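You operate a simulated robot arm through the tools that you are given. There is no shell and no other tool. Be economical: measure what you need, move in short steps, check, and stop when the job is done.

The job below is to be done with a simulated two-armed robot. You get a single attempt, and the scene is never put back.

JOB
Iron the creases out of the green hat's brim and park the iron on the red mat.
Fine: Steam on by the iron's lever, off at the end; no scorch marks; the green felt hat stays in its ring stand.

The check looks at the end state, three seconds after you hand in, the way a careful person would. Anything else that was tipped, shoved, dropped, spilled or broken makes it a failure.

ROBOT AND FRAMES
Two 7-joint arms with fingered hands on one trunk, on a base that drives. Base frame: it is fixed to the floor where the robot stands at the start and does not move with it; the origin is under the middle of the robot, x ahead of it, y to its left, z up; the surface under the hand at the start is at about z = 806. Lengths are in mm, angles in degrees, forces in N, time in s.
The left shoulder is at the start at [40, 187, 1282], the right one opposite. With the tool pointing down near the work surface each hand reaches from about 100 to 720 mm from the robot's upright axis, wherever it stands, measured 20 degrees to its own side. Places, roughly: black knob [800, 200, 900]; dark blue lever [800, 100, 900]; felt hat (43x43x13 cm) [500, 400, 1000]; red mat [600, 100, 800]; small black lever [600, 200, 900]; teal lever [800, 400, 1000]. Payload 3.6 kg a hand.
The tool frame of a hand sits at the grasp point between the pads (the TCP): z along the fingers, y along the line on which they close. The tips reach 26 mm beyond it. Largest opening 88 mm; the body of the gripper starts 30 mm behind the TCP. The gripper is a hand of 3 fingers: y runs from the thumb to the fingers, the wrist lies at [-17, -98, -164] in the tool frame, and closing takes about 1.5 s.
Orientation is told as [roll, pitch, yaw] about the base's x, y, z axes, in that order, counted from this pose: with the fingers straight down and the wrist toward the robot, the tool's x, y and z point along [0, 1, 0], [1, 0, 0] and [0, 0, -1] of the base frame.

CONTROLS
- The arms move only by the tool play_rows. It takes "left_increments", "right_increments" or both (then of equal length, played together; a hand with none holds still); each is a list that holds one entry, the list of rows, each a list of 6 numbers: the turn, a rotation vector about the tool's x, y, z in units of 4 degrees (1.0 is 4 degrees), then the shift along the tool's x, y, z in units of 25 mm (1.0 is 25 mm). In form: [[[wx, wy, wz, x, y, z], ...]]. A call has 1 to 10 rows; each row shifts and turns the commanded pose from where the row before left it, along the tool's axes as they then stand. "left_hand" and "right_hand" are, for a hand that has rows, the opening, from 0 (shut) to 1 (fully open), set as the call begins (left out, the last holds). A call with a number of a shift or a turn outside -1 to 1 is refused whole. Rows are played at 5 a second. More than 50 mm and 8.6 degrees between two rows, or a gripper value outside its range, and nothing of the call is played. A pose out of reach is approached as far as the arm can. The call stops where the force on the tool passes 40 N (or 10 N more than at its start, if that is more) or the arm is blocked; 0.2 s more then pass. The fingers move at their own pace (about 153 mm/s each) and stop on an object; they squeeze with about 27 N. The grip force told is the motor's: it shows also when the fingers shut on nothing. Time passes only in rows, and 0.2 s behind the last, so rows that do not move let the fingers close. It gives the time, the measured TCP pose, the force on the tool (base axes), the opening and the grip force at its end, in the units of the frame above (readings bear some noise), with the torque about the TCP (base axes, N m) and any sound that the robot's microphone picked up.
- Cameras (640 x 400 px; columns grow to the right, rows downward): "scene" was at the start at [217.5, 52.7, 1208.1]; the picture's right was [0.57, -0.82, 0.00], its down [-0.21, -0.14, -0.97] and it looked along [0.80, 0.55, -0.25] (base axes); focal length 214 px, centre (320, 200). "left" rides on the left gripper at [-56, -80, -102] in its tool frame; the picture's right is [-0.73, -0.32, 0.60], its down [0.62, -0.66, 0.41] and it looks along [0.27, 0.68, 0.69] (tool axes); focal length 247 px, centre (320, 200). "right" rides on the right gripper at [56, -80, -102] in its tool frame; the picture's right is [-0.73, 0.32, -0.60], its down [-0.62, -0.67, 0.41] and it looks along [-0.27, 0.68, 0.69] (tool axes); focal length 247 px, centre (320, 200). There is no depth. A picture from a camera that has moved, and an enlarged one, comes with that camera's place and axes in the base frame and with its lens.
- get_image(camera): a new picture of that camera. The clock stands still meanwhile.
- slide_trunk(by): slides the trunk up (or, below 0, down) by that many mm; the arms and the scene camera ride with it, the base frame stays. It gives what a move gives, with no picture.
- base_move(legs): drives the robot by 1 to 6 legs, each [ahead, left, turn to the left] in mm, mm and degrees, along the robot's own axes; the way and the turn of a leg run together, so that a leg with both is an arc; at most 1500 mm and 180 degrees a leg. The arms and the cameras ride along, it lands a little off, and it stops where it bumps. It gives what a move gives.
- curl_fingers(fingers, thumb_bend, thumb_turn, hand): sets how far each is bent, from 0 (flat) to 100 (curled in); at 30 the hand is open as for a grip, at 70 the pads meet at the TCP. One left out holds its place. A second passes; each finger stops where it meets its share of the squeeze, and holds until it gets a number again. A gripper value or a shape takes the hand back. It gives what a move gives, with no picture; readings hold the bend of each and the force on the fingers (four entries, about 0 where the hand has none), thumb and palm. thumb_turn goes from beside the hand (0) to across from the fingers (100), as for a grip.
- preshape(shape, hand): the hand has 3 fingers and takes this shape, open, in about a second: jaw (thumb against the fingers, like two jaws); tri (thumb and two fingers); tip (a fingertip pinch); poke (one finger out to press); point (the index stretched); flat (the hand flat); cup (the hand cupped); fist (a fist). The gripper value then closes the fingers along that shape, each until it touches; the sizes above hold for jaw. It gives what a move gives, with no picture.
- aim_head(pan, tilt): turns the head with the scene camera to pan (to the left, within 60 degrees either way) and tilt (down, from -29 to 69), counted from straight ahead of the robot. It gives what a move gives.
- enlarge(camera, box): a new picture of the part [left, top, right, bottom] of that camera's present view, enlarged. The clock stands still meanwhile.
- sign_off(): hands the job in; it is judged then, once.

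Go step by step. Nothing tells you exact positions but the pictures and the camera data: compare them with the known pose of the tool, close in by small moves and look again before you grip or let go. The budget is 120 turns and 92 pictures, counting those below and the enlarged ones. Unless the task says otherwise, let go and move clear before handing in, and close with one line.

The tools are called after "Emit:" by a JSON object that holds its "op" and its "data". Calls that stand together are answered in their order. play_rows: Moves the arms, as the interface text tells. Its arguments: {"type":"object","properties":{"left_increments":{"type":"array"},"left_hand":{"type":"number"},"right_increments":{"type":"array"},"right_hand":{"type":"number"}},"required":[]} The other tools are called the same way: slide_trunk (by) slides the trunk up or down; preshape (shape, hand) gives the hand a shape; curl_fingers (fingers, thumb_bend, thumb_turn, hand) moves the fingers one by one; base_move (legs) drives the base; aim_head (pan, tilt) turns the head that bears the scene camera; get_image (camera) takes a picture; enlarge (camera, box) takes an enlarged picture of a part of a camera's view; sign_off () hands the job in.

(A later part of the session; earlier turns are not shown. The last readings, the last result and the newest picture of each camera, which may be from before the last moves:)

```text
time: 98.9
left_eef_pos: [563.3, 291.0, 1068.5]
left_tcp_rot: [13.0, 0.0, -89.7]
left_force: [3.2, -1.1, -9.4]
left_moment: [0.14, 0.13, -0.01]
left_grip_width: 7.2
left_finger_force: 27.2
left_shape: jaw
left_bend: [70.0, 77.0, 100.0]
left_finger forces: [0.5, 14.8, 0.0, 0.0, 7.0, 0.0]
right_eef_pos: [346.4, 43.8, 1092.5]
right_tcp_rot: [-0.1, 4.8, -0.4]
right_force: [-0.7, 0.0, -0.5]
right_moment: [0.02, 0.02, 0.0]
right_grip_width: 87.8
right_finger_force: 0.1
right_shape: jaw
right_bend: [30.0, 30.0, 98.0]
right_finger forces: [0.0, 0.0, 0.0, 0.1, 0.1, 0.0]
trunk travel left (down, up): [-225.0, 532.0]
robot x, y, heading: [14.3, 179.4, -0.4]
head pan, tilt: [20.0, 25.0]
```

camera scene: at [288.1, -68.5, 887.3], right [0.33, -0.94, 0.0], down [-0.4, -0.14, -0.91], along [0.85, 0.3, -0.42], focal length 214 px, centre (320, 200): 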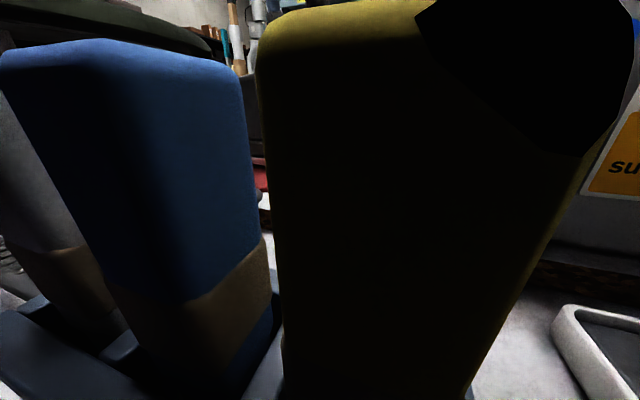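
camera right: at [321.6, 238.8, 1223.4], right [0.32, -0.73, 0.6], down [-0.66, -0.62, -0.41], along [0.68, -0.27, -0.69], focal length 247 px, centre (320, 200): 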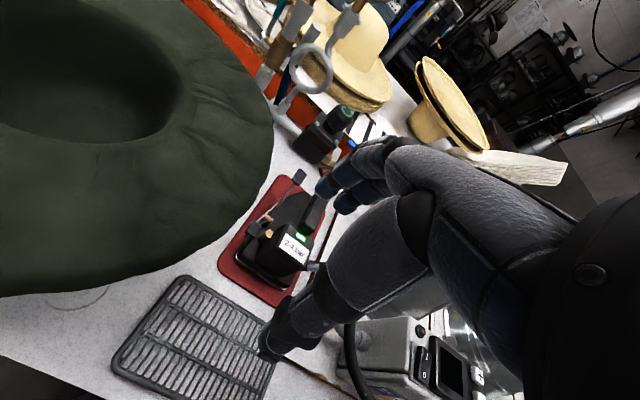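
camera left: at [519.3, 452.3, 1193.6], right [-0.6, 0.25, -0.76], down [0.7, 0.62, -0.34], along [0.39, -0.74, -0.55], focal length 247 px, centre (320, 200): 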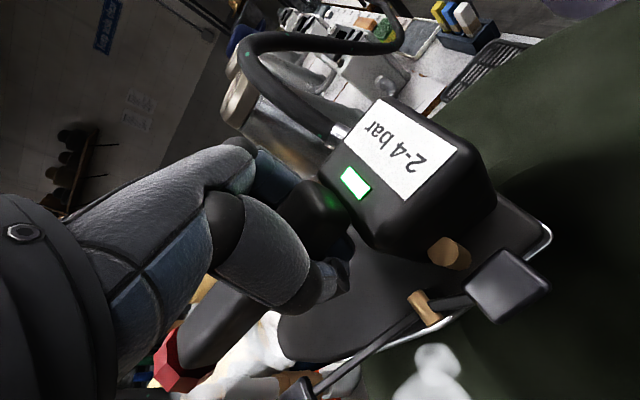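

Emit:
{"op": "play_rows", "data": {"left_increments": [[[0, 0, 0, -0.57, 0.12, -0.17], [0, 0, 0, -0.57, 0.12, -0.14], [0, 0, 0, -0.57, 0.12, -0.14], [0, 0, 0, -0.57, 0.1, -0.14]]]}}

Emit:
{"op": "play_rows", "data": {"left_increments": [[[0, 0, 0, 0.2, 0, -0.9], [0, 0, 0, 0.2, 0, -0.9]]]}}

Emit:
{"op": "get_image", "data": {"camera": "left"}}

```text
time: 99.9
left_eef_pos: [503.6, 279.5, 1071.6]
left_tcp_rot: [12.9, 0.0, -89.7]
left_force: [1.1, 0.5, -13.2]
left_moment: [0.14, 0.09, -0.13]
left_grip_width: 7.4
left_finger_force: 27.6
left_shape: jaw
left_bend: [70.0, 77.0, 100.0]
left_finger forces: [1.4, 15.7, 0.0, 0.0, 8.4, 0.1]
right_eef_pos: [345.4, 43.6, 1091.1]
right_tcp_rot: [-0.1, 4.8, -0.4]
right_force: [0.6, -0.8, -0.6]
right_moment: [-0.01, 0.02, -0.01]
right_grip_width: 87.7
right_finger_force: 0.1
right_shape: jaw
right_bend: [30.0, 30.0, 98.0]
right_finger forces: [0.0, 0.1, 0.0, 0.0, 0.0, 0.0]
trunk travel left (down, up): [-225.0, 532.0]
robot x, y, heading: [16.9, 182.0, -0.4]
head pan, tilt: [20.0, 25.0]
```

```text
time: 100.5
left_eef_pos: [502.5, 279.6, 1116.9]
left_tcp_rot: [12.9, 0.2, -89.7]
left_force: [-0.1, 0.0, -17.8]
left_moment: [-0.06, 0.03, 0.02]
left_grip_width: 7.5
left_finger_force: 26.6
left_shape: jaw
left_bend: [70.0, 77.0, 100.0]
left_finger forces: [4.2, 10.3, 0.0, 0.1, 11.0, 0.0]
right_eef_pos: [344.1, 44.0, 1091.4]
right_tcp_rot: [-0.2, 4.7, -0.4]
right_force: [-0.4, -0.1, -0.9]
right_moment: [0.03, 0.0, 0.0]
right_grip_width: 87.4
right_finger_force: 0.0
right_shape: jaw
right_bend: [30.0, 30.0, 98.0]
right_finger forces: [0.0, 0.0, 0.1, 0.0, 0.0, 0.0]
trunk travel left (down, up): [-225.0, 532.0]
robot x, y, heading: [15.0, 178.6, -0.3]
head pan, tilt: [20.0, 25.0]
```

```text
23 pictures are left
camera left: at [422.9, 359.2, 1204.0], right [-0.58, 0.32, -0.75], down [0.7, 0.67, -0.26], along [0.42, -0.67, -0.61], focal length 247 px, centre (320, 200)
```

left: 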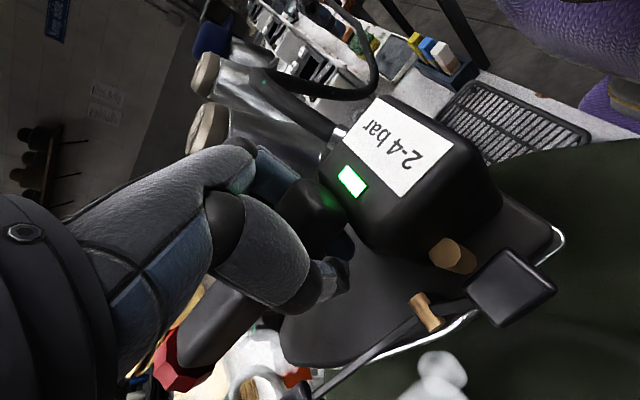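

The grip stayed put and that pass went smoothly. Next I'll carry the iron over the hat to the +y side.

Emit:
{"op": "play_rows", "data": {"left_increments": [[[0, 0, 0, 0.08, -1, 0], [0, 0, 0, 0.08, -1, 0], [0, 0, 0, 0.08, -1, 0], [0, 0, 0, 0.08, -1, 0], [0, 0, 0, 0.08, -1, 0], [0, 0, 0, 0.08, -1, 0], [0, 0, 0, 0.08, -1, 0], [0, 0, 0, 0.08, -1, 0], [0, 0, 0, 0.08, -1, 0], [0, 0, 0, 0.08, -1, 0]]]}}

Emit:
{"op": "get_image", "data": {"camera": "left"}}

```text
time: 102.7
left_eef_pos: [521.1, 532.4, 1121.7]
left_tcp_rot: [12.8, 0.0, -89.6]
left_force: [0.0, 0.6, -17.4]
left_moment: [-0.03, -0.03, 0.0]
left_grip_width: 7.4
left_finger_force: 27.4
left_shape: jaw
left_bend: [70.0, 77.0, 100.0]
left_finger forces: [5.6, 10.6, 0.1, 0.1, 12.0, 0.1]
right_eef_pos: [346.4, 45.3, 1091.6]
right_tcp_rot: [-0.2, 4.8, -0.5]
right_force: [0.2, -0.4, 0.4]
right_moment: [-0.06, -0.01, 0.03]
right_grip_width: 87.7
right_finger_force: 0.0
right_shape: jaw
right_bend: [30.0, 30.0, 98.0]
right_finger forces: [0.0, 0.1, 0.1, 0.0, 0.0, 0.0]
trunk travel left (down, up): [-225.0, 532.0]
robot x, y, heading: [16.2, 178.9, -0.4]
head pan, tilt: [20.0, 25.0]
```

```text
22 pictures are left
camera left: at [442.0, 611.3, 1207.9], right [-0.58, 0.31, -0.75], down [0.7, 0.67, -0.26], along [0.42, -0.67, -0.61], focal length 247 px, centre (320, 200)
```

left: 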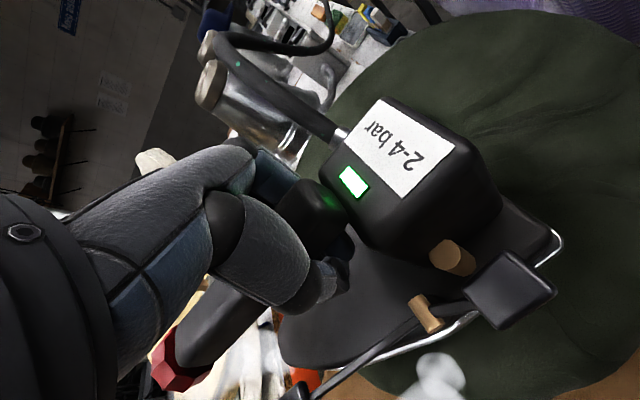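

Emit:
{"op": "play_rows", "data": {"left_increments": [[[0, 0, 0, 0.5, -0.3, 0.4], [0, 0, 0, 0.4, -0.3, 0.7], [0, 0, 0, 0.24, -0.3, 0.8]]]}}

Emit:
{"op": "play_rows", "data": {"left_increments": [[[0, 0, 0, -0.25, 0, 0.2], [0, 0, 0, -0.3, 0, 0.15], [0, 0, 0, -0.4, 0, 0.05]]]}}

```text
time: 103.5
left_eef_pos: [560.2, 553.5, 1081.9]
left_tcp_rot: [13.0, 0.0, -89.6]
left_force: [1.1, 0.5, -17.7]
left_moment: [0.04, -0.01, -0.01]
left_grip_width: 7.7
left_finger_force: 26.8
left_shape: jaw
left_bend: [70.0, 77.0, 100.0]
left_finger forces: [6.9, 9.8, 0.0, 0.0, 12.1, 0.1]
right_eef_pos: [345.8, 44.1, 1092.3]
right_tcp_rot: [-0.2, 4.9, -0.4]
right_force: [0.2, 0.3, 0.3]
right_moment: [-0.01, -0.01, 0.01]
right_grip_width: 87.7
right_finger_force: 0.1
right_shape: jaw
right_bend: [30.0, 30.0, 98.0]
right_finger forces: [0.0, 0.0, 0.0, 0.0, 0.0, 0.1]
trunk travel left (down, up): [-225.0, 532.0]
robot x, y, heading: [15.9, 178.5, -0.3]
head pan, tilt: [20.0, 25.0]
```

```text
time: 104.3
left_eef_pos: [540.4, 551.9, 1068.6]
left_tcp_rot: [13.0, 0.0, -89.6]
left_force: [2.4, 1.5, -12.1]
left_moment: [-0.02, 0.16, 0.0]
left_grip_width: 7.7
left_finger_force: 27.4
left_shape: jaw
left_bend: [70.0, 77.0, 100.0]
left_finger forces: [0.8, 11.9, 0.1, 0.0, 10.3, 0.0]
right_eef_pos: [344.8, 44.0, 1093.2]
right_tcp_rot: [-0.2, 4.8, -0.4]
right_force: [0.8, -0.5, 0.4]
right_moment: [0.04, 0.01, 0.01]
right_grip_width: 87.6
right_finger_force: 0.0
right_shape: jaw
right_bend: [30.0, 30.0, 98.0]
right_finger forces: [0.0, 0.0, 0.0, 0.0, 0.0, 0.1]
trunk travel left (down, up): [-225.0, 532.0]
robot x, y, heading: [13.7, 177.8, -0.3]
head pan, tilt: [20.0, 25.0]
```

Light contact of about 6 N. I'll sweep around the creased +y/−x sector.

Emit:
{"op": "play_rows", "data": {"left_increments": [[[0, 0, 0, -0.68, -0.2, -0.07], [0, 0, 0, -0.66, -0.2, -0.15], [0, 0, 0, -0.58, 0.14, -0.135], [0, 0, 0, -0.58, 0.14, -0.135], [0, 0, 0, -0.58, 0.14, -0.135], [0, 0, 0, -0.58, 0.14, -0.135], [0, 0, 0, -0.55, 0.36, -0.126], [0, 0, 0, -0.55, 0.36, -0.126], [0, 0, 0, -0.55, 0.36, -0.126]]]}}

Emit:
{"op": "play_rows", "data": {"left_increments": [[[0, 0, 0, -0.36, 0.55, -0.08], [0, 0, 0, -0.36, 0.55, -0.08], [0, 0, 0, -0.36, 0.55, -0.08], [0, 0, 0, -0.18, 0.64, -0.04], [0, 0, 0, -0.18, 0.64, -0.04], [0, 0, 0, -0.18, 0.64, -0.04]]]}}

```text
time: 106.3
left_eef_pos: [406.0, 520.7, 1066.1]
left_tcp_rot: [13.1, 0.0, -89.7]
left_force: [17.0, -1.2, 9.2]
left_moment: [0.03, 0.57, -0.88]
left_grip_width: 6.2
left_finger_force: 26.7
left_shape: jaw
left_bend: [70.0, 78.0, 100.0]
left_finger forces: [0.8, 10.4, 0.1, 0.0, 27.6, 0.0]
right_eef_pos: [346.3, 43.4, 1092.9]
right_tcp_rot: [0.0, 4.7, -0.4]
right_force: [0.1, -0.8, -0.1]
right_moment: [0.04, 0.02, 0.01]
right_grip_width: 87.5
right_finger_force: 0.1
right_shape: jaw
right_bend: [30.0, 30.0, 98.0]
right_finger forces: [0.0, 0.0, 0.0, 0.0, 0.0, 0.1]
trunk travel left (down, up): [-225.0, 532.0]
robot x, y, heading: [16.9, 175.8, -0.4]
head pan, tilt: [20.0, 25.0]
```

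```text
time: 107.7
left_eef_pos: [363.8, 432.1, 1066.2]
left_tcp_rot: [13.2, -0.1, -89.6]
left_force: [9.9, 12.3, 11.4]
left_moment: [-0.01, 0.66, -0.51]
left_grip_width: 6.6
left_finger_force: 27.0
left_shape: jaw
left_bend: [70.0, 78.0, 100.0]
left_finger forces: [0.9, 7.2, 0.0, 0.0, 25.1, 0.0]
right_eef_pos: [345.6, 45.6, 1093.9]
right_tcp_rot: [-0.1, 4.8, -0.3]
right_force: [0.1, 0.2, -0.3]
right_moment: [-0.01, 0.02, -0.01]
right_grip_width: 87.9
right_finger_force: 0.1
right_shape: jaw
right_bend: [30.0, 30.0, 98.0]
right_finger forces: [0.0, 0.1, 0.0, 0.1, 0.0, 0.1]
trunk travel left (down, up): [-225.0, 532.0]
robot x, y, heading: [16.1, 175.2, -0.3]
head pan, tilt: [20.0, 25.0]
```

The contact grew heavier there, so I'll lift now and inspect from above.

Emit:
{"op": "play_rows", "data": {"left_increments": [[[0, 0, 0, 0.2, 0, -0.9], [0, 0, 0, 0.2, 0, -0.9], [0, 0, 0, 0.2, 0, -0.9]]]}}

Emit:
{"op": "slide_trunk", "data": {"by": 220}}

Emit:
{"op": "aim_head", "data": {"pan": 40, "tilt": 40}}

Emit:
{"op": "get_image", "data": {"camera": "scene"}}

Emit:
{"op": "get_image", "data": {"camera": "left"}}

```text
time: 108.5
left_eef_pos: [362.4, 429.4, 1133.6]
left_tcp_rot: [12.9, 0.1, -89.7]
left_force: [1.2, 0.2, -17.7]
left_moment: [0.01, 0.14, 0.01]
left_grip_width: 6.1
left_finger_force: 27.1
left_shape: jaw
left_bend: [70.0, 78.0, 100.0]
left_finger forces: [4.2, 16.8, 0.0, 0.1, 7.6, 0.0]
right_eef_pos: [345.3, 43.9, 1092.6]
right_tcp_rot: [-0.1, 4.8, -0.5]
right_force: [0.1, -0.3, 0.5]
right_moment: [-0.01, 0.0, 0.02]
right_grip_width: 87.8
right_finger_force: 0.0
right_shape: jaw
right_bend: [30.0, 30.0, 98.0]
right_finger forces: [0.1, 0.1, 0.0, 0.0, 0.1, 0.1]
trunk travel left (down, up): [-225.0, 532.0]
robot x, y, heading: [18.8, 175.9, -0.5]
head pan, tilt: [20.0, 25.0]
```

```text
time: 110.9
left_eef_pos: [362.2, 429.3, 1352.8]
left_tcp_rot: [13.0, 0.1, -89.6]
left_force: [-0.1, -0.6, -18.5]
left_moment: [0.06, 0.17, 0.01]
left_grip_width: 6.1
left_finger_force: 27.6
left_shape: jaw
left_bend: [70.0, 78.0, 100.0]
left_finger forces: [4.5, 17.7, 0.0, 0.0, 7.9, 0.0]
right_eef_pos: [344.6, 43.4, 1312.7]
right_tcp_rot: [-0.3, 4.8, -0.4]
right_force: [-0.3, 0.0, -0.1]
right_moment: [0.01, 0.02, -0.03]
right_grip_width: 87.6
right_finger_force: 0.0
right_shape: jaw
right_bend: [30.0, 30.0, 98.0]
right_finger forces: [0.0, 0.0, 0.0, 0.1, 0.0, 0.0]
trunk travel left (down, up): [-445.0, 312.0]
robot x, y, heading: [16.4, 179.4, -0.3]
head pan, tilt: [20.0, 25.0]
```

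```text
time: 111.7
left_eef_pos: [362.6, 430.8, 1353.8]
left_tcp_rot: [13.0, 0.0, -89.6]
left_force: [0.9, -0.4, -18.1]
left_moment: [0.05, 0.15, 0.0]
left_grip_width: 6.5
left_finger_force: 26.8
left_shape: jaw
left_bend: [70.0, 78.0, 100.0]
left_finger forces: [4.3, 17.6, 0.0, 0.1, 7.8, 0.0]
right_eef_pos: [345.3, 43.5, 1311.3]
right_tcp_rot: [-0.3, 4.8, -0.4]
right_force: [0.4, -0.7, 0.1]
right_moment: [-0.02, -0.01, 0.0]
right_grip_width: 87.7
right_finger_force: 0.1
right_shape: jaw
right_bend: [30.0, 30.0, 98.0]
right_finger forces: [0.0, 0.1, 0.0, 0.0, 0.0, 0.0]
trunk travel left (down, up): [-445.0, 312.0]
robot x, y, heading: [18.6, 176.8, -0.4]
head pan, tilt: [40.0, 40.0]
```

```text
21 pictures are left
camera scene: at [221.6, 232.1, 1188.7], right [0.64, -0.77, 0.0], down [-0.5, -0.41, -0.77], along [0.59, 0.49, -0.64], focal length 214 px, centre (320, 200)
```

scene: 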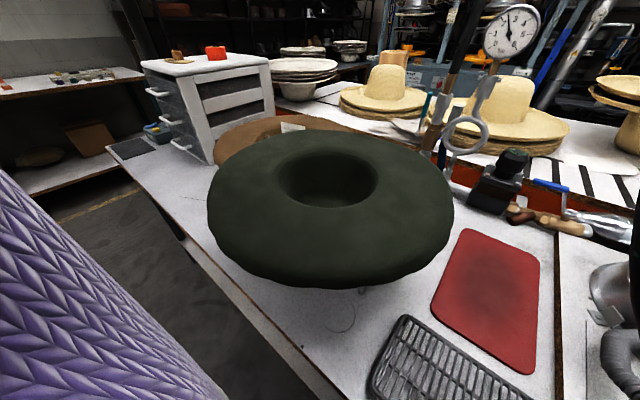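

```text
20 pictures are left
camera left: at [282.7, 510.3, 1440.3], right [-0.58, 0.32, -0.75], down [0.7, 0.67, -0.26], along [0.42, -0.67, -0.61], focal length 247 px, centre (320, 200)
```

left: 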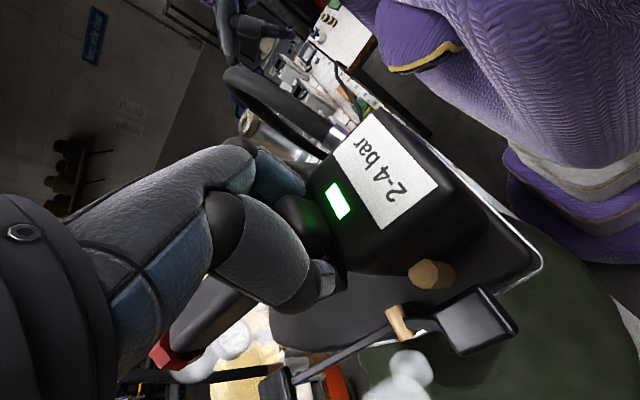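

Emit:
{"op": "enlarge", "data": {"camera": "scene", "box": [200, 110, 470, 300]}}

```text
2.11 times, centred on (335, 205) of scene
camera zoom: at [221.6, 232.1, 1188.7], right [0.64, -0.77, 0.0], down [-0.5, -0.41, -0.77], along [0.59, 0.49, -0.64], focal length 452 px, centre (288, 190)
```

zoom: 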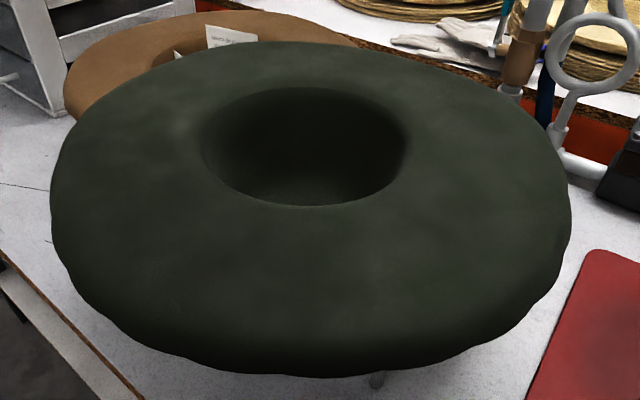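

All creases are gone, there's no scorch, and the hat is still seated and level. Now I'll bring the iron back toward the mat.

Emit:
{"op": "base_move", "data": {"legs": [[0, -90, 0], [0, -90, 0]]}}

Emit:
{"op": "slide_trunk", "data": {"by": -220}}

Emit:
{"op": "play_rows", "data": {"left_increments": [[[0, 0, 0, 0.88, 0.55, 0.2], [0, 0, 0, 0.88, 0.55, 0.2], [0, 0, 0, 0.88, 0.55, 0.2], [0, 0, 0, 0.88, 0.55, 0.2], [0, 0, 0, 0.88, 0.55, 0.2], [0, 0, 0, 0.88, 0.55, 0.2], [0, 0, 0, 0.88, 0.55, 0.2], [0, 0, 0, 0.88, 0.55, 0.2], [0, 0, 0, 0.88, 0.55, 0.2], [0, 0, 0, 0.88, 0.55, 0.2]]]}}

Emit:
{"op": "aim_head", "data": {"pan": 10, "tilt": 35}}

Emit:
{"op": "get_image", "data": {"camera": "left"}}

```text
time: 113.5
left_eef_pos: [360.3, 251.3, 1354.6]
left_tcp_rot: [12.8, 0.1, -89.7]
left_force: [0.8, -1.3, -17.3]
left_moment: [0.09, 0.21, -0.07]
left_grip_width: 6.4
left_finger_force: 26.7
left_shape: jaw
left_bend: [70.0, 78.0, 100.0]
left_finger forces: [5.2, 18.4, 0.1, 0.0, 9.2, 0.1]
right_eef_pos: [344.4, -134.7, 1311.5]
right_tcp_rot: [-0.1, 4.8, -0.4]
right_force: [-0.5, -0.2, 0.3]
right_moment: [0.01, -0.01, -0.02]
right_grip_width: 87.6
right_finger_force: 0.1
right_shape: jaw
right_bend: [30.0, 30.0, 98.0]
right_finger forces: [0.0, 0.0, 0.0, 0.1, 0.0, 0.0]
trunk travel left (down, up): [-445.0, 312.0]
robot x, y, heading: [16.4, -1.9, -0.3]
head pan, tilt: [40.0, 40.0]
```

```text
time: 115.8
left_eef_pos: [360.6, 252.6, 1135.1]
left_tcp_rot: [13.0, 0.0, -89.7]
left_force: [-0.8, 0.2, -17.5]
left_moment: [0.08, 0.17, -0.01]
left_grip_width: 6.4
left_finger_force: 27.3
left_shape: jaw
left_bend: [70.0, 78.0, 100.0]
left_finger forces: [5.0, 18.4, 0.1, 0.0, 9.7, 0.0]
right_eef_pos: [342.8, -135.0, 1092.3]
right_tcp_rot: [-0.1, 4.8, -0.4]
right_force: [0.0, 1.1, -0.1]
right_moment: [-0.02, 0.0, 0.02]
right_grip_width: 87.8
right_finger_force: 0.0
right_shape: jaw
right_bend: [30.0, 30.0, 98.0]
right_finger forces: [0.1, 0.0, 0.0, 0.0, 0.0, 0.1]
trunk travel left (down, up): [-225.0, 532.0]
robot x, y, heading: [17.8, 1.4, -0.5]
head pan, tilt: [40.0, 40.0]
```

```text
time: 118.0
left_eef_pos: [582.1, 119.8, 1131.4]
left_tcp_rot: [12.6, 0.2, -89.5]
left_force: [-0.5, 2.1, -17.9]
left_moment: [0.17, 0.17, 0.06]
left_grip_width: 6.3
left_finger_force: 26.6
left_shape: jaw
left_bend: [70.0, 78.0, 100.0]
left_finger forces: [5.0, 19.2, 0.1, 0.0, 10.7, 0.1]
left hand out of reach, approached as far as the arm can: row 10
right_eef_pos: [345.3, -133.2, 1092.9]
right_tcp_rot: [-0.2, 4.9, -0.4]
right_force: [-0.3, 0.9, -0.5]
right_moment: [0.02, -0.01, 0.0]
right_grip_width: 87.9
right_finger_force: 0.1
right_shape: jaw
right_bend: [30.0, 30.0, 98.0]
right_finger forces: [0.1, 0.0, 0.0, 0.0, 0.1, 0.0]
trunk travel left (down, up): [-225.0, 532.0]
robot x, y, heading: [14.1, 1.9, -0.4]
head pan, tilt: [40.0, 40.0]
```

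```text
time: 119.0
left_eef_pos: [581.3, 120.0, 1133.9]
left_tcp_rot: [12.8, 0.1, -89.7]
left_force: [-1.1, 0.1, -17.8]
left_moment: [0.08, 0.16, 0.0]
left_grip_width: 6.3
left_finger_force: 27.3
left_shape: jaw
left_bend: [70.0, 78.0, 100.0]
left_finger forces: [4.8, 18.5, 0.0, 0.0, 10.5, 0.1]
right_eef_pos: [345.2, -134.1, 1091.6]
right_tcp_rot: [-0.2, 4.9, -0.4]
right_force: [-0.6, 0.3, 0.0]
right_moment: [0.02, -0.02, -0.04]
right_grip_width: 87.7
right_finger_force: 0.1
right_shape: jaw
right_bend: [30.0, 30.0, 98.0]
right_finger forces: [0.0, 0.1, 0.1, 0.0, 0.1, 0.0]
trunk travel left (down, up): [-225.0, 532.0]
robot x, y, heading: [14.3, 0.3, -0.2]
head pan, tilt: [10.0, 35.0]
```

```text
18 pictures are left
camera left: at [501.4, 198.9, 1220.1], right [-0.58, 0.32, -0.75], down [0.7, 0.67, -0.26], along [0.42, -0.67, -0.61], focal length 247 px, centre (320, 200)
```

left: 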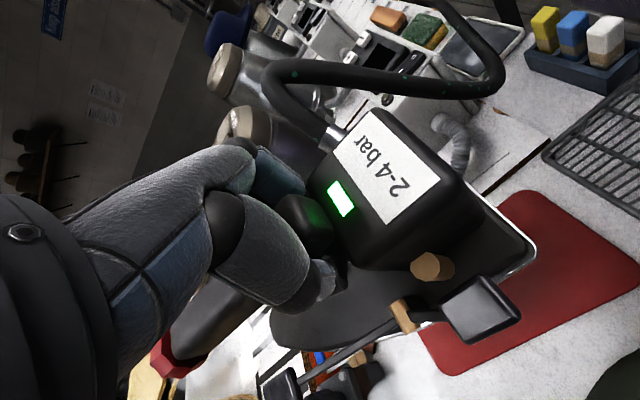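

The iron is nearly level, about 8° nose-right in the hand. I'll correct the yaw and lower it over the mat centre.

Emit:
{"op": "play_rows", "data": {"left_increments": [[[0, 0, -1, -0.2, 0.1, 0.9], [0, 0, -1, -0.2, 0.1, 0.9], [0, 0, 0, -0.2, 0, 0.9], [0, 0, 0, -0.2, 0, 0.9], [0, 0, 0, -0.2, 0, 0.9], [0, 0, 0, -0.2, 0, 0.9], [0, 0, 0, -0.2, 0, 0.9], [0, 0, 0, -0.2, 0, 0.9]]]}}

Emit:
{"op": "get_image", "data": {"camera": "scene"}}

```text
time: 120.8
left_eef_pos: [584.2, 111.5, 948.2]
left_tcp_rot: [12.7, -1.6, -81.9]
left_force: [0.3, 1.1, -17.3]
left_moment: [0.08, 0.18, 0.02]
left_grip_width: 6.3
left_finger_force: 26.6
left_shape: jaw
left_bend: [70.0, 78.0, 100.0]
left_finger forces: [4.9, 19.0, 0.0, 0.1, 11.0, 0.1]
right_eef_pos: [345.0, -133.5, 1091.8]
right_tcp_rot: [-0.1, 4.9, -0.4]
right_force: [-0.5, 0.2, 0.0]
right_moment: [0.02, 0.02, 0.01]
right_grip_width: 87.6
right_finger_force: 0.0
right_shape: jaw
right_bend: [30.0, 30.0, 98.0]
right_finger forces: [0.0, 0.0, 0.1, 0.0, 0.0, 0.0]
trunk travel left (down, up): [-225.0, 532.0]
robot x, y, heading: [14.8, 0.3, -0.4]
head pan, tilt: [10.0, 35.0]
```

```text
17 pictures are left
camera scene: at [273.7, 13.9, 958.9], right [0.17, -0.99, 0.0], down [-0.57, -0.1, -0.82], along [0.81, 0.14, -0.58], focal length 214 px, centre (320, 200)
```

scene: 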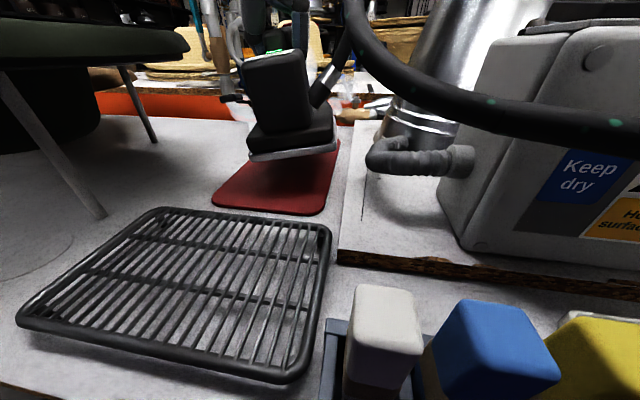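

Emit:
{"op": "play_rows", "data": {"left_increments": [[[0.7, 0, 0, -0.1, 0, 0.45], [0.7, 0, 0, -0.1, 0, 0.45], [0, 0, 0, 0, 0, 0]]]}}

Emit:
{"op": "enlarge", "data": {"camera": "scene", "box": [180, 20, 380, 220]}}

```text
time: 121.6
left_eef_pos: [583.9, 111.9, 925.1]
left_tcp_rot: [12.7, 3.8, -80.6]
left_force: [1.1, 0.0, -18.0]
left_moment: [-0.01, 0.15, 0.0]
left_grip_width: 6.4
left_finger_force: 27.1
left_shape: jaw
left_bend: [70.0, 78.0, 100.0]
left_finger forces: [5.0, 18.3, 0.0, 0.1, 10.8, 0.0]
right_eef_pos: [345.1, -134.3, 1091.7]
right_tcp_rot: [-0.1, 4.7, -0.4]
right_force: [-0.1, 0.5, 0.5]
right_moment: [0.02, 0.0, 0.0]
right_grip_width: 87.6
right_finger_force: 0.1
right_shape: jaw
right_bend: [30.0, 30.0, 98.0]
right_finger forces: [0.0, 0.1, 0.1, 0.0, 0.0, 0.1]
trunk travel left (down, up): [-225.0, 532.0]
robot x, y, heading: [21.5, -0.9, -0.3]
head pan, tilt: [10.0, 35.0]
```

```text
2.00 times, centred on (280, 120) of scene
camera zoom: at [273.4, 13.8, 959.1], right [0.17, -0.99, 0.0], down [-0.57, -0.1, -0.82], along [0.81, 0.14, -0.57], focal length 429 px, centre (400, 360)
```

zoom: 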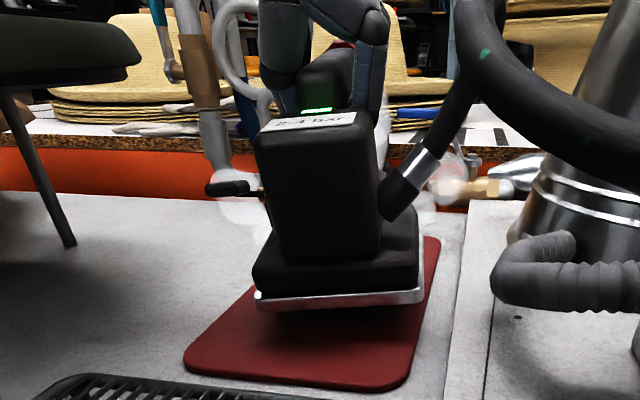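

Aligned and nearly level. Lowering to contact.

Emit:
{"op": "play_rows", "data": {"left_increments": [[[0, 0, 0, -0.045, 0, 0.195], [0, 0, 0, -0.045, 0, 0.195], [0, 0, 0, -0.03, 0, 0.14], [0, 0, 0, 0, 0, 0]]]}}

Emit:
{"op": "play_rows", "data": {"left_increments": [[[0, 0, 0, -0.03, 0, 0.14], [0, 0, 0, -0.03, 0, 0.14], [0, 0, 0, 0, 0, 0]]]}}

Emit:
{"op": "enlarge", "data": {"camera": "scene", "box": [180, 20, 380, 220]}}

```text
time: 122.6
left_eef_pos: [583.5, 109.9, 911.8]
left_tcp_rot: [12.8, 3.8, -80.8]
left_force: [-0.4, -0.4, -18.6]
left_moment: [0.04, 0.14, -0.01]
left_grip_width: 6.4
left_finger_force: 27.2
left_shape: jaw
left_bend: [70.0, 78.0, 100.0]
left_finger forces: [4.9, 18.7, 0.1, 0.0, 10.7, 0.0]
right_eef_pos: [344.5, -134.1, 1091.8]
right_tcp_rot: [-0.1, 4.8, -0.4]
right_force: [-0.6, 0.4, 1.1]
right_moment: [-0.01, 0.03, 0.01]
right_grip_width: 87.5
right_finger_force: 0.2
right_shape: jaw
right_bend: [30.0, 30.0, 98.0]
right_finger forces: [0.0, 0.0, 0.0, 0.0, 0.0, 0.1]
trunk travel left (down, up): [-225.0, 532.0]
robot x, y, heading: [14.0, -2.8, -0.4]
head pan, tilt: [10.0, 35.0]
```

```text
time: 123.4
left_eef_pos: [583.6, 111.1, 907.2]
left_tcp_rot: [12.9, 3.7, -80.6]
left_force: [4.6, -1.1, -11.3]
left_moment: [0.1, 0.27, 0.03]
left_grip_width: 6.6
left_finger_force: 26.8
left_shape: jaw
left_bend: [70.0, 78.0, 100.0]
left_finger forces: [5.7, 18.0, 0.0, 0.0, 9.5, 0.1]
right_eef_pos: [345.0, -133.8, 1092.9]
right_tcp_rot: [-0.1, 4.7, -0.5]
right_force: [-0.1, 0.3, -0.3]
right_moment: [0.0, -0.01, 0.0]
right_grip_width: 87.6
right_finger_force: 0.0
right_shape: jaw
right_bend: [30.0, 30.0, 98.0]
right_finger forces: [0.0, 0.0, 0.1, 0.0, 0.0, 0.0]
trunk travel left (down, up): [-225.0, 532.0]
robot x, y, heading: [16.4, 2.9, -0.5]
head pan, tilt: [10.0, 35.0]
```

```text
2.00 times, centred on (280, 120) of scene
camera zoom: at [273.4, 13.5, 959.2], right [0.17, -0.99, 0.0], down [-0.57, -0.1, -0.82], along [0.81, 0.14, -0.57], focal length 429 px, centre (400, 360)
```

zoom: 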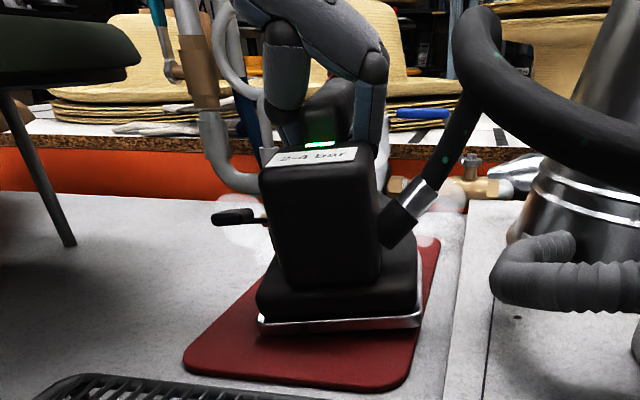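

Emit:
{"op": "play_rows", "data": {"left_increments": [[[0, 0, 0, -0.03, 0, 0.12], [0, 0, 0, -0.02, 0, 0.08], [0, 0, 0, 0, 0, 0]]]}}

Emit:
{"op": "play_rows", "data": {"left_increments": [[[0, 0, 0, 0, 0, 0], [0, 0, 0, 0, 0, 0], [0, 0, 0, 0, 0, 0], [0, 0, 0, 0, 0, 0], [0, 0, 0, 0, 0, 0]]], "left_hand": 0.6}}

Emit:
{"op": "enlarge", "data": {"camera": "scene", "box": [180, 20, 380, 220]}}

```text
time: 124.2
left_eef_pos: [582.1, 110.1, 899.3]
left_tcp_rot: [12.7, 3.9, -80.7]
left_force: [7.9, -5.1, -4.6]
left_moment: [0.03, 0.43, 0.06]
left_grip_width: 6.0
left_finger_force: 26.4
left_shape: jaw
left_bend: [70.0, 78.0, 100.0]
left_finger forces: [8.6, 17.1, 0.0, 0.0, 5.8, 0.0]
right_eef_pos: [344.2, -134.2, 1092.3]
right_tcp_rot: [-0.2, 4.8, -0.4]
right_force: [-0.3, -0.5, 0.3]
right_moment: [0.0, 0.01, 0.0]
right_grip_width: 87.7
right_finger_force: 0.2
right_shape: jaw
right_bend: [30.0, 30.0, 98.0]
right_finger forces: [0.0, 0.0, 0.0, 0.0, 0.0, 0.0]
trunk travel left (down, up): [-225.0, 532.0]
robot x, y, heading: [17.7, -0.5, -0.6]
head pan, tilt: [10.0, 35.0]
```

```text
time: 125.4
left_eef_pos: [581.0, 111.2, 901.6]
left_tcp_rot: [12.8, 3.7, -80.6]
left_force: [0.6, -0.4, -0.6]
left_moment: [0.02, 0.0, -0.01]
left_grip_width: 52.5
left_finger_force: 0.1
left_shape: jaw
left_bend: [39.0, 63.0, 100.0]
left_finger forces: [0.0, 0.0, 0.0, 0.0, 0.1, 0.0]
right_eef_pos: [342.3, -134.4, 1092.8]
right_tcp_rot: [-0.1, 4.8, -0.4]
right_force: [0.3, 0.3, -0.2]
right_moment: [0.0, 0.01, -0.02]
right_grip_width: 87.5
right_finger_force: 0.1
right_shape: jaw
right_bend: [30.0, 30.0, 98.0]
right_finger forces: [0.0, 0.1, 0.0, 0.0, 0.0, 0.1]
trunk travel left (down, up): [-225.0, 532.0]
robot x, y, heading: [15.6, -1.8, -0.2]
head pan, tilt: [10.0, 35.0]
```

```text
2.00 times, centred on (280, 120) of scene
camera zoom: at [272.2, 13.5, 959.5], right [0.17, -0.99, 0.0], down [-0.57, -0.1, -0.82], along [0.81, 0.14, -0.57], focal length 429 px, centre (400, 360)
```

zoom: 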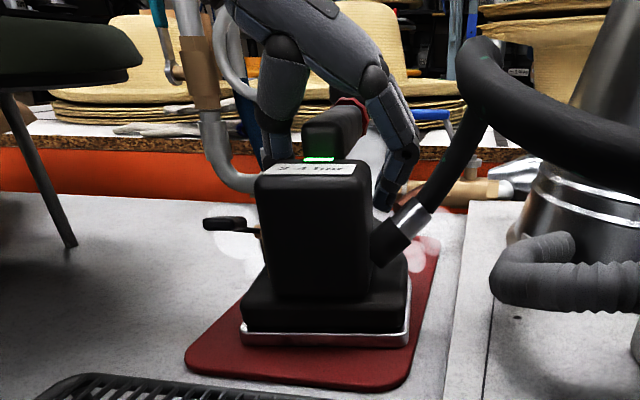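

The iron is flat and wholly on the mat. I'll rise clear and turn the hand back for poking the rear paddle.

Emit:
{"op": "play_rows", "data": {"left_increments": [[[0, 0, 0, 0.2, 0, -0.9], [0, 0, 0, 0.2, 0, -0.9], [0, 0, 0, 0.2, 0, -0.9], [0, 0, 0, 0.2, 0, -0.9], [0, 0, 0, 0.2, -0.3, -0.9], [0, 0, 0, 0.2, -0.6, -0.9], [0, -0.8, 0, 0, -0.8, 0], [-0.9, -0.8, 0, 0, -0.8, 0], [0, -0.8, 0, 0, -0.8, 0], [0, -0.8, 0, 0, -0.8, 0]]]}}

Emit:
{"op": "play_rows", "data": {"left_increments": [[[0, 0, -1, 0, 0, 0], [0, 0, -1, 0, 0, 0], [0, 0, -1, 0, 0, 0], [0, 0, -1, 0, 0, 0], [0, 0, -1, 0, 0, 0], [0, 0, -1, 0, 0, 0], [0, 0, -1, 0, 0, 0], [0, 0, -1, 0, 0, 0], [0, 0, -1, 0, 0, 0], [0, 0, -1, 0, 0, 0]]]}}

Emit:
{"op": "play_rows", "data": {"left_increments": [[[0, 0, -1, 0, 0, 0], [0, 0, -1, 0, 0, 0], [0, 0, -1, 0, 0, 0], [0, 0, -1, 0, 0, 0], [0, 0, -1, 0, 0, 0], [0, 0, -1, 0, 0, 0], [0, 0, -1, 0, 0, 0], [0, 0, -1, 0, 0, 0], [0, 0, -1, 0, 0, 0], [0, 0, -1, 0, 0, 0]]]}}

Emit:
{"op": "preshape", "data": {"hand": "left", "shape": "poke"}}

Emit:
{"op": "get_image", "data": {"camera": "left"}}

```text
time: 127.6
left_eef_pos: [564.7, 204.6, 1043.5]
left_tcp_rot: [0.0, 0.1, -81.2]
left_force: [0.3, 0.2, 0.4]
left_moment: [-0.01, 0.02, -0.01]
left_grip_width: 52.4
left_finger_force: 0.0
left_shape: jaw
left_bend: [39.0, 63.0, 100.0]
left_finger forces: [0.0, 0.0, 0.1, 0.1, 0.0, 0.1]
right_eef_pos: [342.7, -133.8, 1092.6]
right_tcp_rot: [-0.1, 4.7, -0.4]
right_force: [-0.6, -0.3, -0.1]
right_moment: [-0.02, -0.02, 0.02]
right_grip_width: 87.6
right_finger_force: 0.0
right_shape: jaw
right_bend: [30.0, 30.0, 98.0]
right_finger forces: [0.0, 0.1, 0.0, 0.0, 0.0, 0.1]
trunk travel left (down, up): [-225.0, 532.0]
robot x, y, heading: [14.8, -2.6, -0.4]
head pan, tilt: [10.0, 35.0]
```

```text
time: 129.8
left_eef_pos: [566.3, 203.3, 1043.8]
left_tcp_rot: [0.2, 0.0, -41.1]
left_force: [-0.7, -0.1, 0.0]
left_moment: [0.02, -0.02, 0.03]
left_grip_width: 52.4
left_finger_force: 0.0
left_shape: jaw
left_bend: [39.0, 63.0, 100.0]
left_finger forces: [0.0, 0.1, 0.0, 0.0, 0.1, 0.0]
right_eef_pos: [344.0, -134.4, 1091.9]
right_tcp_rot: [-0.2, 4.6, -0.4]
right_force: [-0.5, 0.8, -0.2]
right_moment: [0.0, -0.01, 0.04]
right_grip_width: 87.5
right_finger_force: 0.1
right_shape: jaw
right_bend: [30.0, 30.0, 98.0]
right_finger forces: [0.1, 0.0, 0.1, 0.0, 0.0, 0.1]
trunk travel left (down, up): [-225.0, 532.0]
robot x, y, heading: [11.8, 0.1, -0.3]
head pan, tilt: [10.0, 35.0]
```

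```text
time: 132.0
left_eef_pos: [565.8, 205.9, 1043.3]
left_tcp_rot: [0.2, 0.1, -1.1]
left_force: [0.3, -0.2, 0.2]
left_moment: [0.02, 0.01, 0.01]
left_grip_width: 52.5
left_finger_force: 0.1
left_shape: jaw
left_bend: [39.0, 63.0, 100.0]
left_finger forces: [0.0, 0.1, 0.0, 0.1, 0.0, 0.0]
right_eef_pos: [343.6, -134.0, 1092.6]
right_tcp_rot: [-0.1, 4.8, -0.4]
right_force: [0.0, 0.1, 1.2]
right_moment: [-0.01, 0.02, 0.0]
right_grip_width: 87.9
right_finger_force: 0.1
right_shape: jaw
right_bend: [30.0, 30.0, 98.0]
right_finger forces: [0.0, 0.0, 0.0, 0.0, 0.1, 0.1]
trunk travel left (down, up): [-225.0, 532.0]
robot x, y, heading: [11.1, -0.2, -0.4]
head pan, tilt: [10.0, 35.0]
```

```text
time: 132.9
left_eef_pos: [565.2, 203.5, 1043.5]
left_tcp_rot: [0.2, -0.1, -1.2]
left_force: [1.1, -0.1, -0.7]
left_moment: [0.01, 0.0, -0.01]
left_grip_width: 0.0
left_finger_force: 0.0
left_shape: poke
left_bend: [70.0, 92.0, 25.0]
left_finger forces: [0.0, 0.0, 0.0, 0.0, 0.0, 0.0]
right_eef_pos: [343.2, -135.3, 1092.2]
right_tcp_rot: [0.0, 4.8, -0.4]
right_force: [0.2, 0.0, -0.1]
right_moment: [0.0, 0.04, 0.01]
right_grip_width: 87.8
right_finger_force: 0.1
right_shape: jaw
right_bend: [30.0, 30.0, 98.0]
right_finger forces: [0.1, 0.0, 0.0, 0.0, 0.0, 0.0]
trunk travel left (down, up): [-225.0, 532.0]
robot x, y, heading: [12.1, -1.3, -0.2]
head pan, tilt: [10.0, 35.0]
```

```text
13 pictures are left
camera left: at [483.0, 148.9, 1145.4], right [-0.33, -0.73, -0.6], down [-0.65, 0.64, -0.41], along [0.68, 0.26, -0.69], focal length 247 px, centre (320, 200)
```

left: 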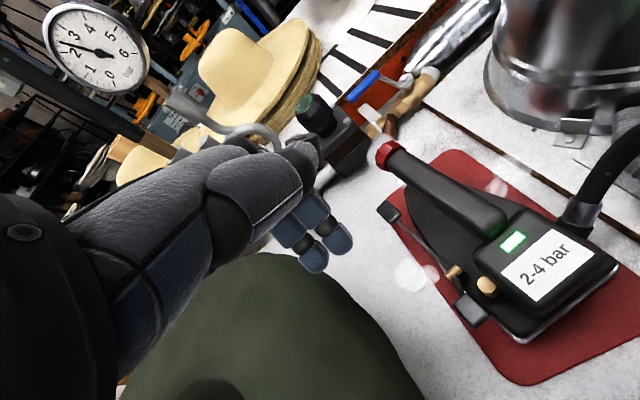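

The iron is parked well inside the mat. The rear paddle is at about [526,170,878], near the hat edge (y≈219), so I'll lean the hand slightly away from the hat and hover.

Emit:
{"op": "play_rows", "data": {"left_increments": [[[0, 1, 0, 0, 0, 0], [0, 1, 0, 0, 0, 0], [0, 0, 0, -0.38, -0.288, 0.6], [0, 0, 0, -0.38, -0.288, 0.78], [0, 0, 0, -0.38, -0.288, 0.78], [0, 0, 0, -0.38, -0.288, 0.78], [0, 0, 0, -0.38, -0.288, 0.78]]]}}

Emit:
{"op": "get_image", "data": {"camera": "left"}}

Emit:
{"op": "enlarge", "data": {"camera": "scene", "box": [160, 0, 380, 220]}}

```text
time: 134.5
left_eef_pos: [528.8, 169.7, 944.4]
left_tcp_rot: [8.1, -0.1, -1.3]
left_force: [-0.3, -0.7, 0.4]
left_moment: [0.0, 0.02, 0.0]
left_grip_width: 0.2
left_finger_force: 0.0
left_shape: poke
left_bend: [70.0, 92.0, 25.0]
left_finger forces: [0.0, 0.0, 0.1, 0.1, 0.0, 0.0]
right_eef_pos: [343.3, -133.6, 1092.1]
right_tcp_rot: [-0.1, 4.7, -0.4]
right_force: [0.1, -0.4, 0.3]
right_moment: [0.01, 0.01, 0.01]
right_grip_width: 87.8
right_finger_force: 0.0
right_shape: jaw
right_bend: [30.0, 30.0, 98.0]
right_finger forces: [0.0, 0.0, 0.1, 0.1, 0.0, 0.1]
trunk travel left (down, up): [-225.0, 532.0]
robot x, y, heading: [15.9, -0.8, -0.6]
head pan, tilt: [10.0, 35.0]
```

```text
12 pictures are left
camera left: at [446.7, 102.4, 1037.1], right [-0.33, -0.64, -0.7], down [-0.65, 0.69, -0.32], along [0.68, 0.35, -0.64], focal length 247 px, centre (320, 200)
```

left: 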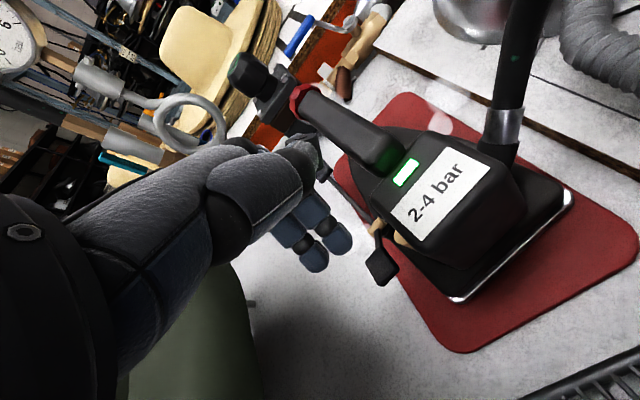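

```text
1.82 times, centred on (270, 110) of scene
camera zoom: at [272.5, 13.6, 959.4], right [0.17, -0.99, 0.0], down [-0.57, -0.1, -0.82], along [0.81, 0.14, -0.57], focal length 390 px, centre (411, 364)
```

zoom: 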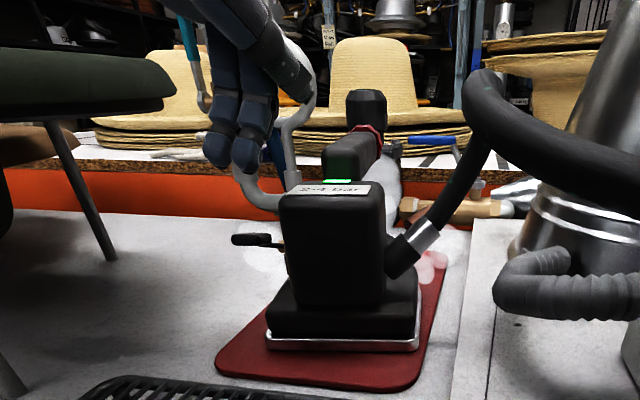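

The finger lines up over the rear paddle and clear of the hat. I'll go down in small steps.

Emit:
{"op": "play_rows", "data": {"left_increments": [[[0, 0, 0, -0.056, -0.08, 0.396], [0, 0, 0, -0.056, -0.08, 0.396], [0, 0, 0, -0.056, -0.08, 0.396], [0, 0, 0, -0.03, 0, 0.2]]]}}

Emit:
{"op": "play_rows", "data": {"left_increments": [[[0, 0, 0, -0.03, 0, 0.2], [0, 0, 0, -0.03, 0, 0.2], [0, 0, 0, -0.015, 0, 0.1]]]}}

Emit:
{"op": "enlarge", "data": {"camera": "scene", "box": [160, 0, 380, 220]}}

```text
time: 135.5
left_eef_pos: [522.3, 171.2, 911.1]
left_tcp_rot: [8.3, -0.1, -1.2]
left_force: [0.3, 0.1, 0.1]
left_moment: [0.03, 0.03, -0.01]
left_grip_width: 0.0
left_finger_force: 0.1
left_shape: poke
left_bend: [70.0, 92.0, 25.0]
left_finger forces: [0.1, 0.0, 0.0, 0.1, 0.1, 0.0]
right_eef_pos: [343.3, -134.3, 1091.6]
right_tcp_rot: [-0.1, 4.7, -0.4]
right_force: [0.1, 0.7, -0.1]
right_moment: [-0.02, -0.02, -0.03]
right_grip_width: 87.7
right_finger_force: 0.1
right_shape: jaw
right_bend: [30.0, 30.0, 98.0]
right_finger forces: [0.0, 0.0, 0.0, 0.0, 0.1, 0.0]
trunk travel left (down, up): [-225.0, 532.0]
robot x, y, heading: [14.1, 2.9, -0.5]
head pan, tilt: [10.0, 35.0]
```

```text
time: 136.3
left_eef_pos: [523.2, 170.1, 899.1]
left_tcp_rot: [8.1, -0.2, -1.2]
left_force: [0.3, 1.0, 5.8]
left_moment: [0.03, 0.0, 0.03]
left_grip_width: 0.0
left_finger_force: 0.0
left_shape: poke
left_bend: [70.0, 92.0, 25.0]
left_finger forces: [5.1, 0.1, 0.1, 0.1, 0.0, 0.0]
right_eef_pos: [343.5, -134.0, 1092.7]
right_tcp_rot: [-0.1, 4.7, -0.4]
right_force: [0.1, -0.1, 0.4]
right_moment: [-0.03, -0.03, 0.01]
right_grip_width: 87.5
right_finger_force: 0.0
right_shape: jaw
right_bend: [30.0, 30.0, 98.0]
right_finger forces: [0.0, 0.0, 0.1, 0.0, 0.1, 0.1]
trunk travel left (down, up): [-225.0, 532.0]
robot x, y, heading: [12.9, -0.4, -0.3]
head pan, tilt: [10.0, 35.0]
```

```text
1.82 times, centred on (270, 110) of scene
camera zoom: at [272.0, 13.6, 959.7], right [0.17, -0.99, 0.0], down [-0.57, -0.1, -0.82], along [0.81, 0.14, -0.57], focal length 390 px, centre (411, 364)
```

zoom: 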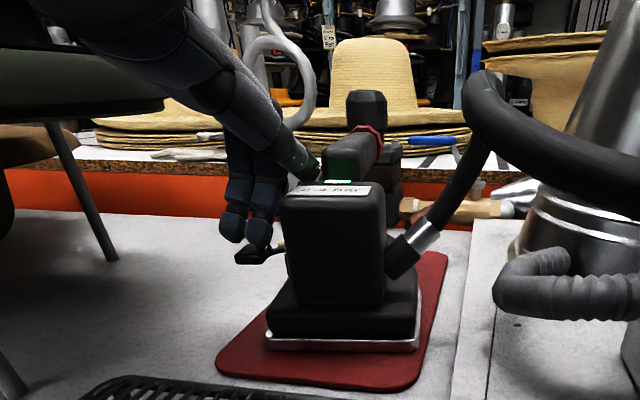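

Finger contact is 5.8 N and the steam puffs are gone. I'll press a few mm more to reach the stop, then retreat.

Emit:
{"op": "play_rows", "data": {"left_increments": [[[0, 0, 0, -0.02, 0, 0.15], [0, 0, 0, -0.015, 0, 0.1]]]}}

Emit:
{"op": "play_rows", "data": {"left_increments": [[[0, 0, 0, 0.1, 0, -0.8], [0, 0, 0, 0.1, 0, -0.9], [0, 0, 0, 0.1, 0, -1], [0, 0, 0, 0.1, 0, -1], [0, 0, 0, 0.1, 0, -1], [0, 0, 0, 0.1, 0, -1], [0, 0, 0, 0.1, 0, -1]]]}}

Emit:
{"op": "get_image", "data": {"camera": "left"}}

Emit:
{"op": "enlarge", "data": {"camera": "scene", "box": [160, 0, 380, 220]}}

```text
time: 136.9
left_eef_pos: [526.0, 170.4, 896.9]
left_tcp_rot: [8.1, -0.9, -1.1]
left_force: [3.5, 6.2, 35.8]
left_moment: [-0.24, -0.1, -0.01]
left_grip_width: 0.0
left_finger_force: 0.1
left_shape: poke
left_bend: [70.0, 92.0, 25.0]
left_finger forces: [34.6, 0.0, 0.0, 0.1, 1.5, 0.0]
right_eef_pos: [340.4, -135.1, 1094.0]
right_tcp_rot: [-0.1, 4.6, -0.3]
right_force: [-0.3, -0.7, 0.8]
right_moment: [0.02, 0.03, 0.03]
right_grip_width: 87.9
right_finger_force: 0.0
right_shape: jaw
right_bend: [30.0, 30.0, 98.0]
right_finger forces: [0.0, 0.1, 0.0, 0.0, 0.0, 0.1]
trunk travel left (down, up): [-225.0, 532.0]
robot x, y, heading: [15.7, -1.7, -0.5]
head pan, tilt: [10.0, 35.0]
```

```text
time: 138.5
left_eef_pos: [524.0, 163.8, 1059.5]
left_tcp_rot: [8.2, 0.0, -1.2]
left_force: [0.6, 0.5, 0.3]
left_moment: [0.0, 0.01, 0.01]
left_grip_width: 0.1
left_finger_force: 0.0
left_shape: poke
left_bend: [70.0, 92.0, 25.0]
left_finger forces: [0.1, 0.1, 0.1, 0.0, 0.1, 0.1]
right_eef_pos: [343.1, -133.7, 1092.4]
right_tcp_rot: [-0.1, 4.7, -0.4]
right_force: [0.6, -0.1, 1.1]
right_moment: [-0.01, 0.0, -0.03]
right_grip_width: 87.8
right_finger_force: 0.2
right_shape: jaw
right_bend: [30.0, 30.0, 98.0]
right_finger forces: [0.1, 0.0, 0.0, 0.1, 0.0, 0.0]
trunk travel left (down, up): [-225.0, 532.0]
robot x, y, heading: [13.7, 2.6, -0.2]
head pan, tilt: [10.0, 35.0]
```

```text
9 pictures are left
camera left: at [440.8, 95.9, 1151.2], right [-0.33, -0.64, -0.7], down [-0.65, 0.69, -0.32], along [0.68, 0.35, -0.64], focal length 247 px, centre (320, 200)
```

left: 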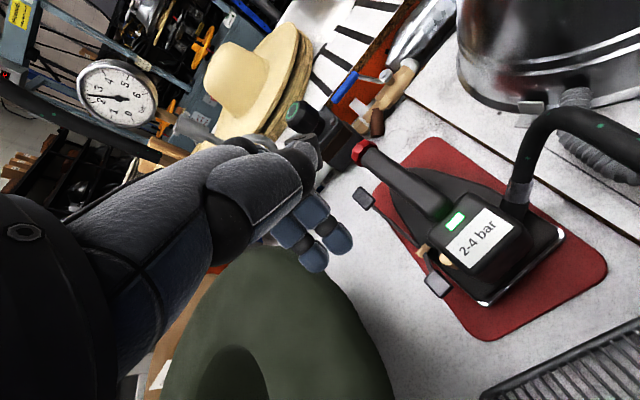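

```text
1.82 times, centred on (270, 110) of scene
camera zoom: at [272.1, 13.5, 959.6], right [0.17, -0.99, 0.0], down [-0.57, -0.1, -0.82], along [0.81, 0.14, -0.57], focal length 390 px, centre (411, 364)
```

zoom: 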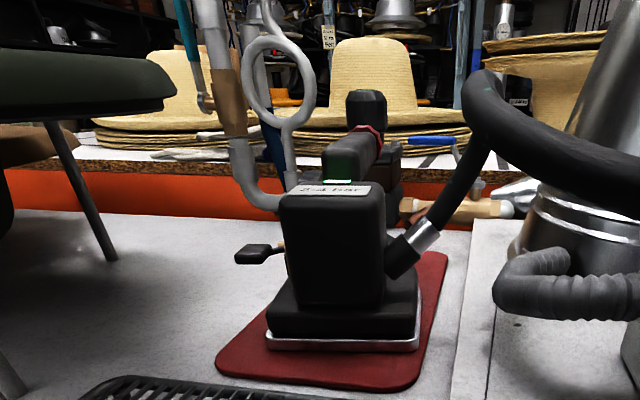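

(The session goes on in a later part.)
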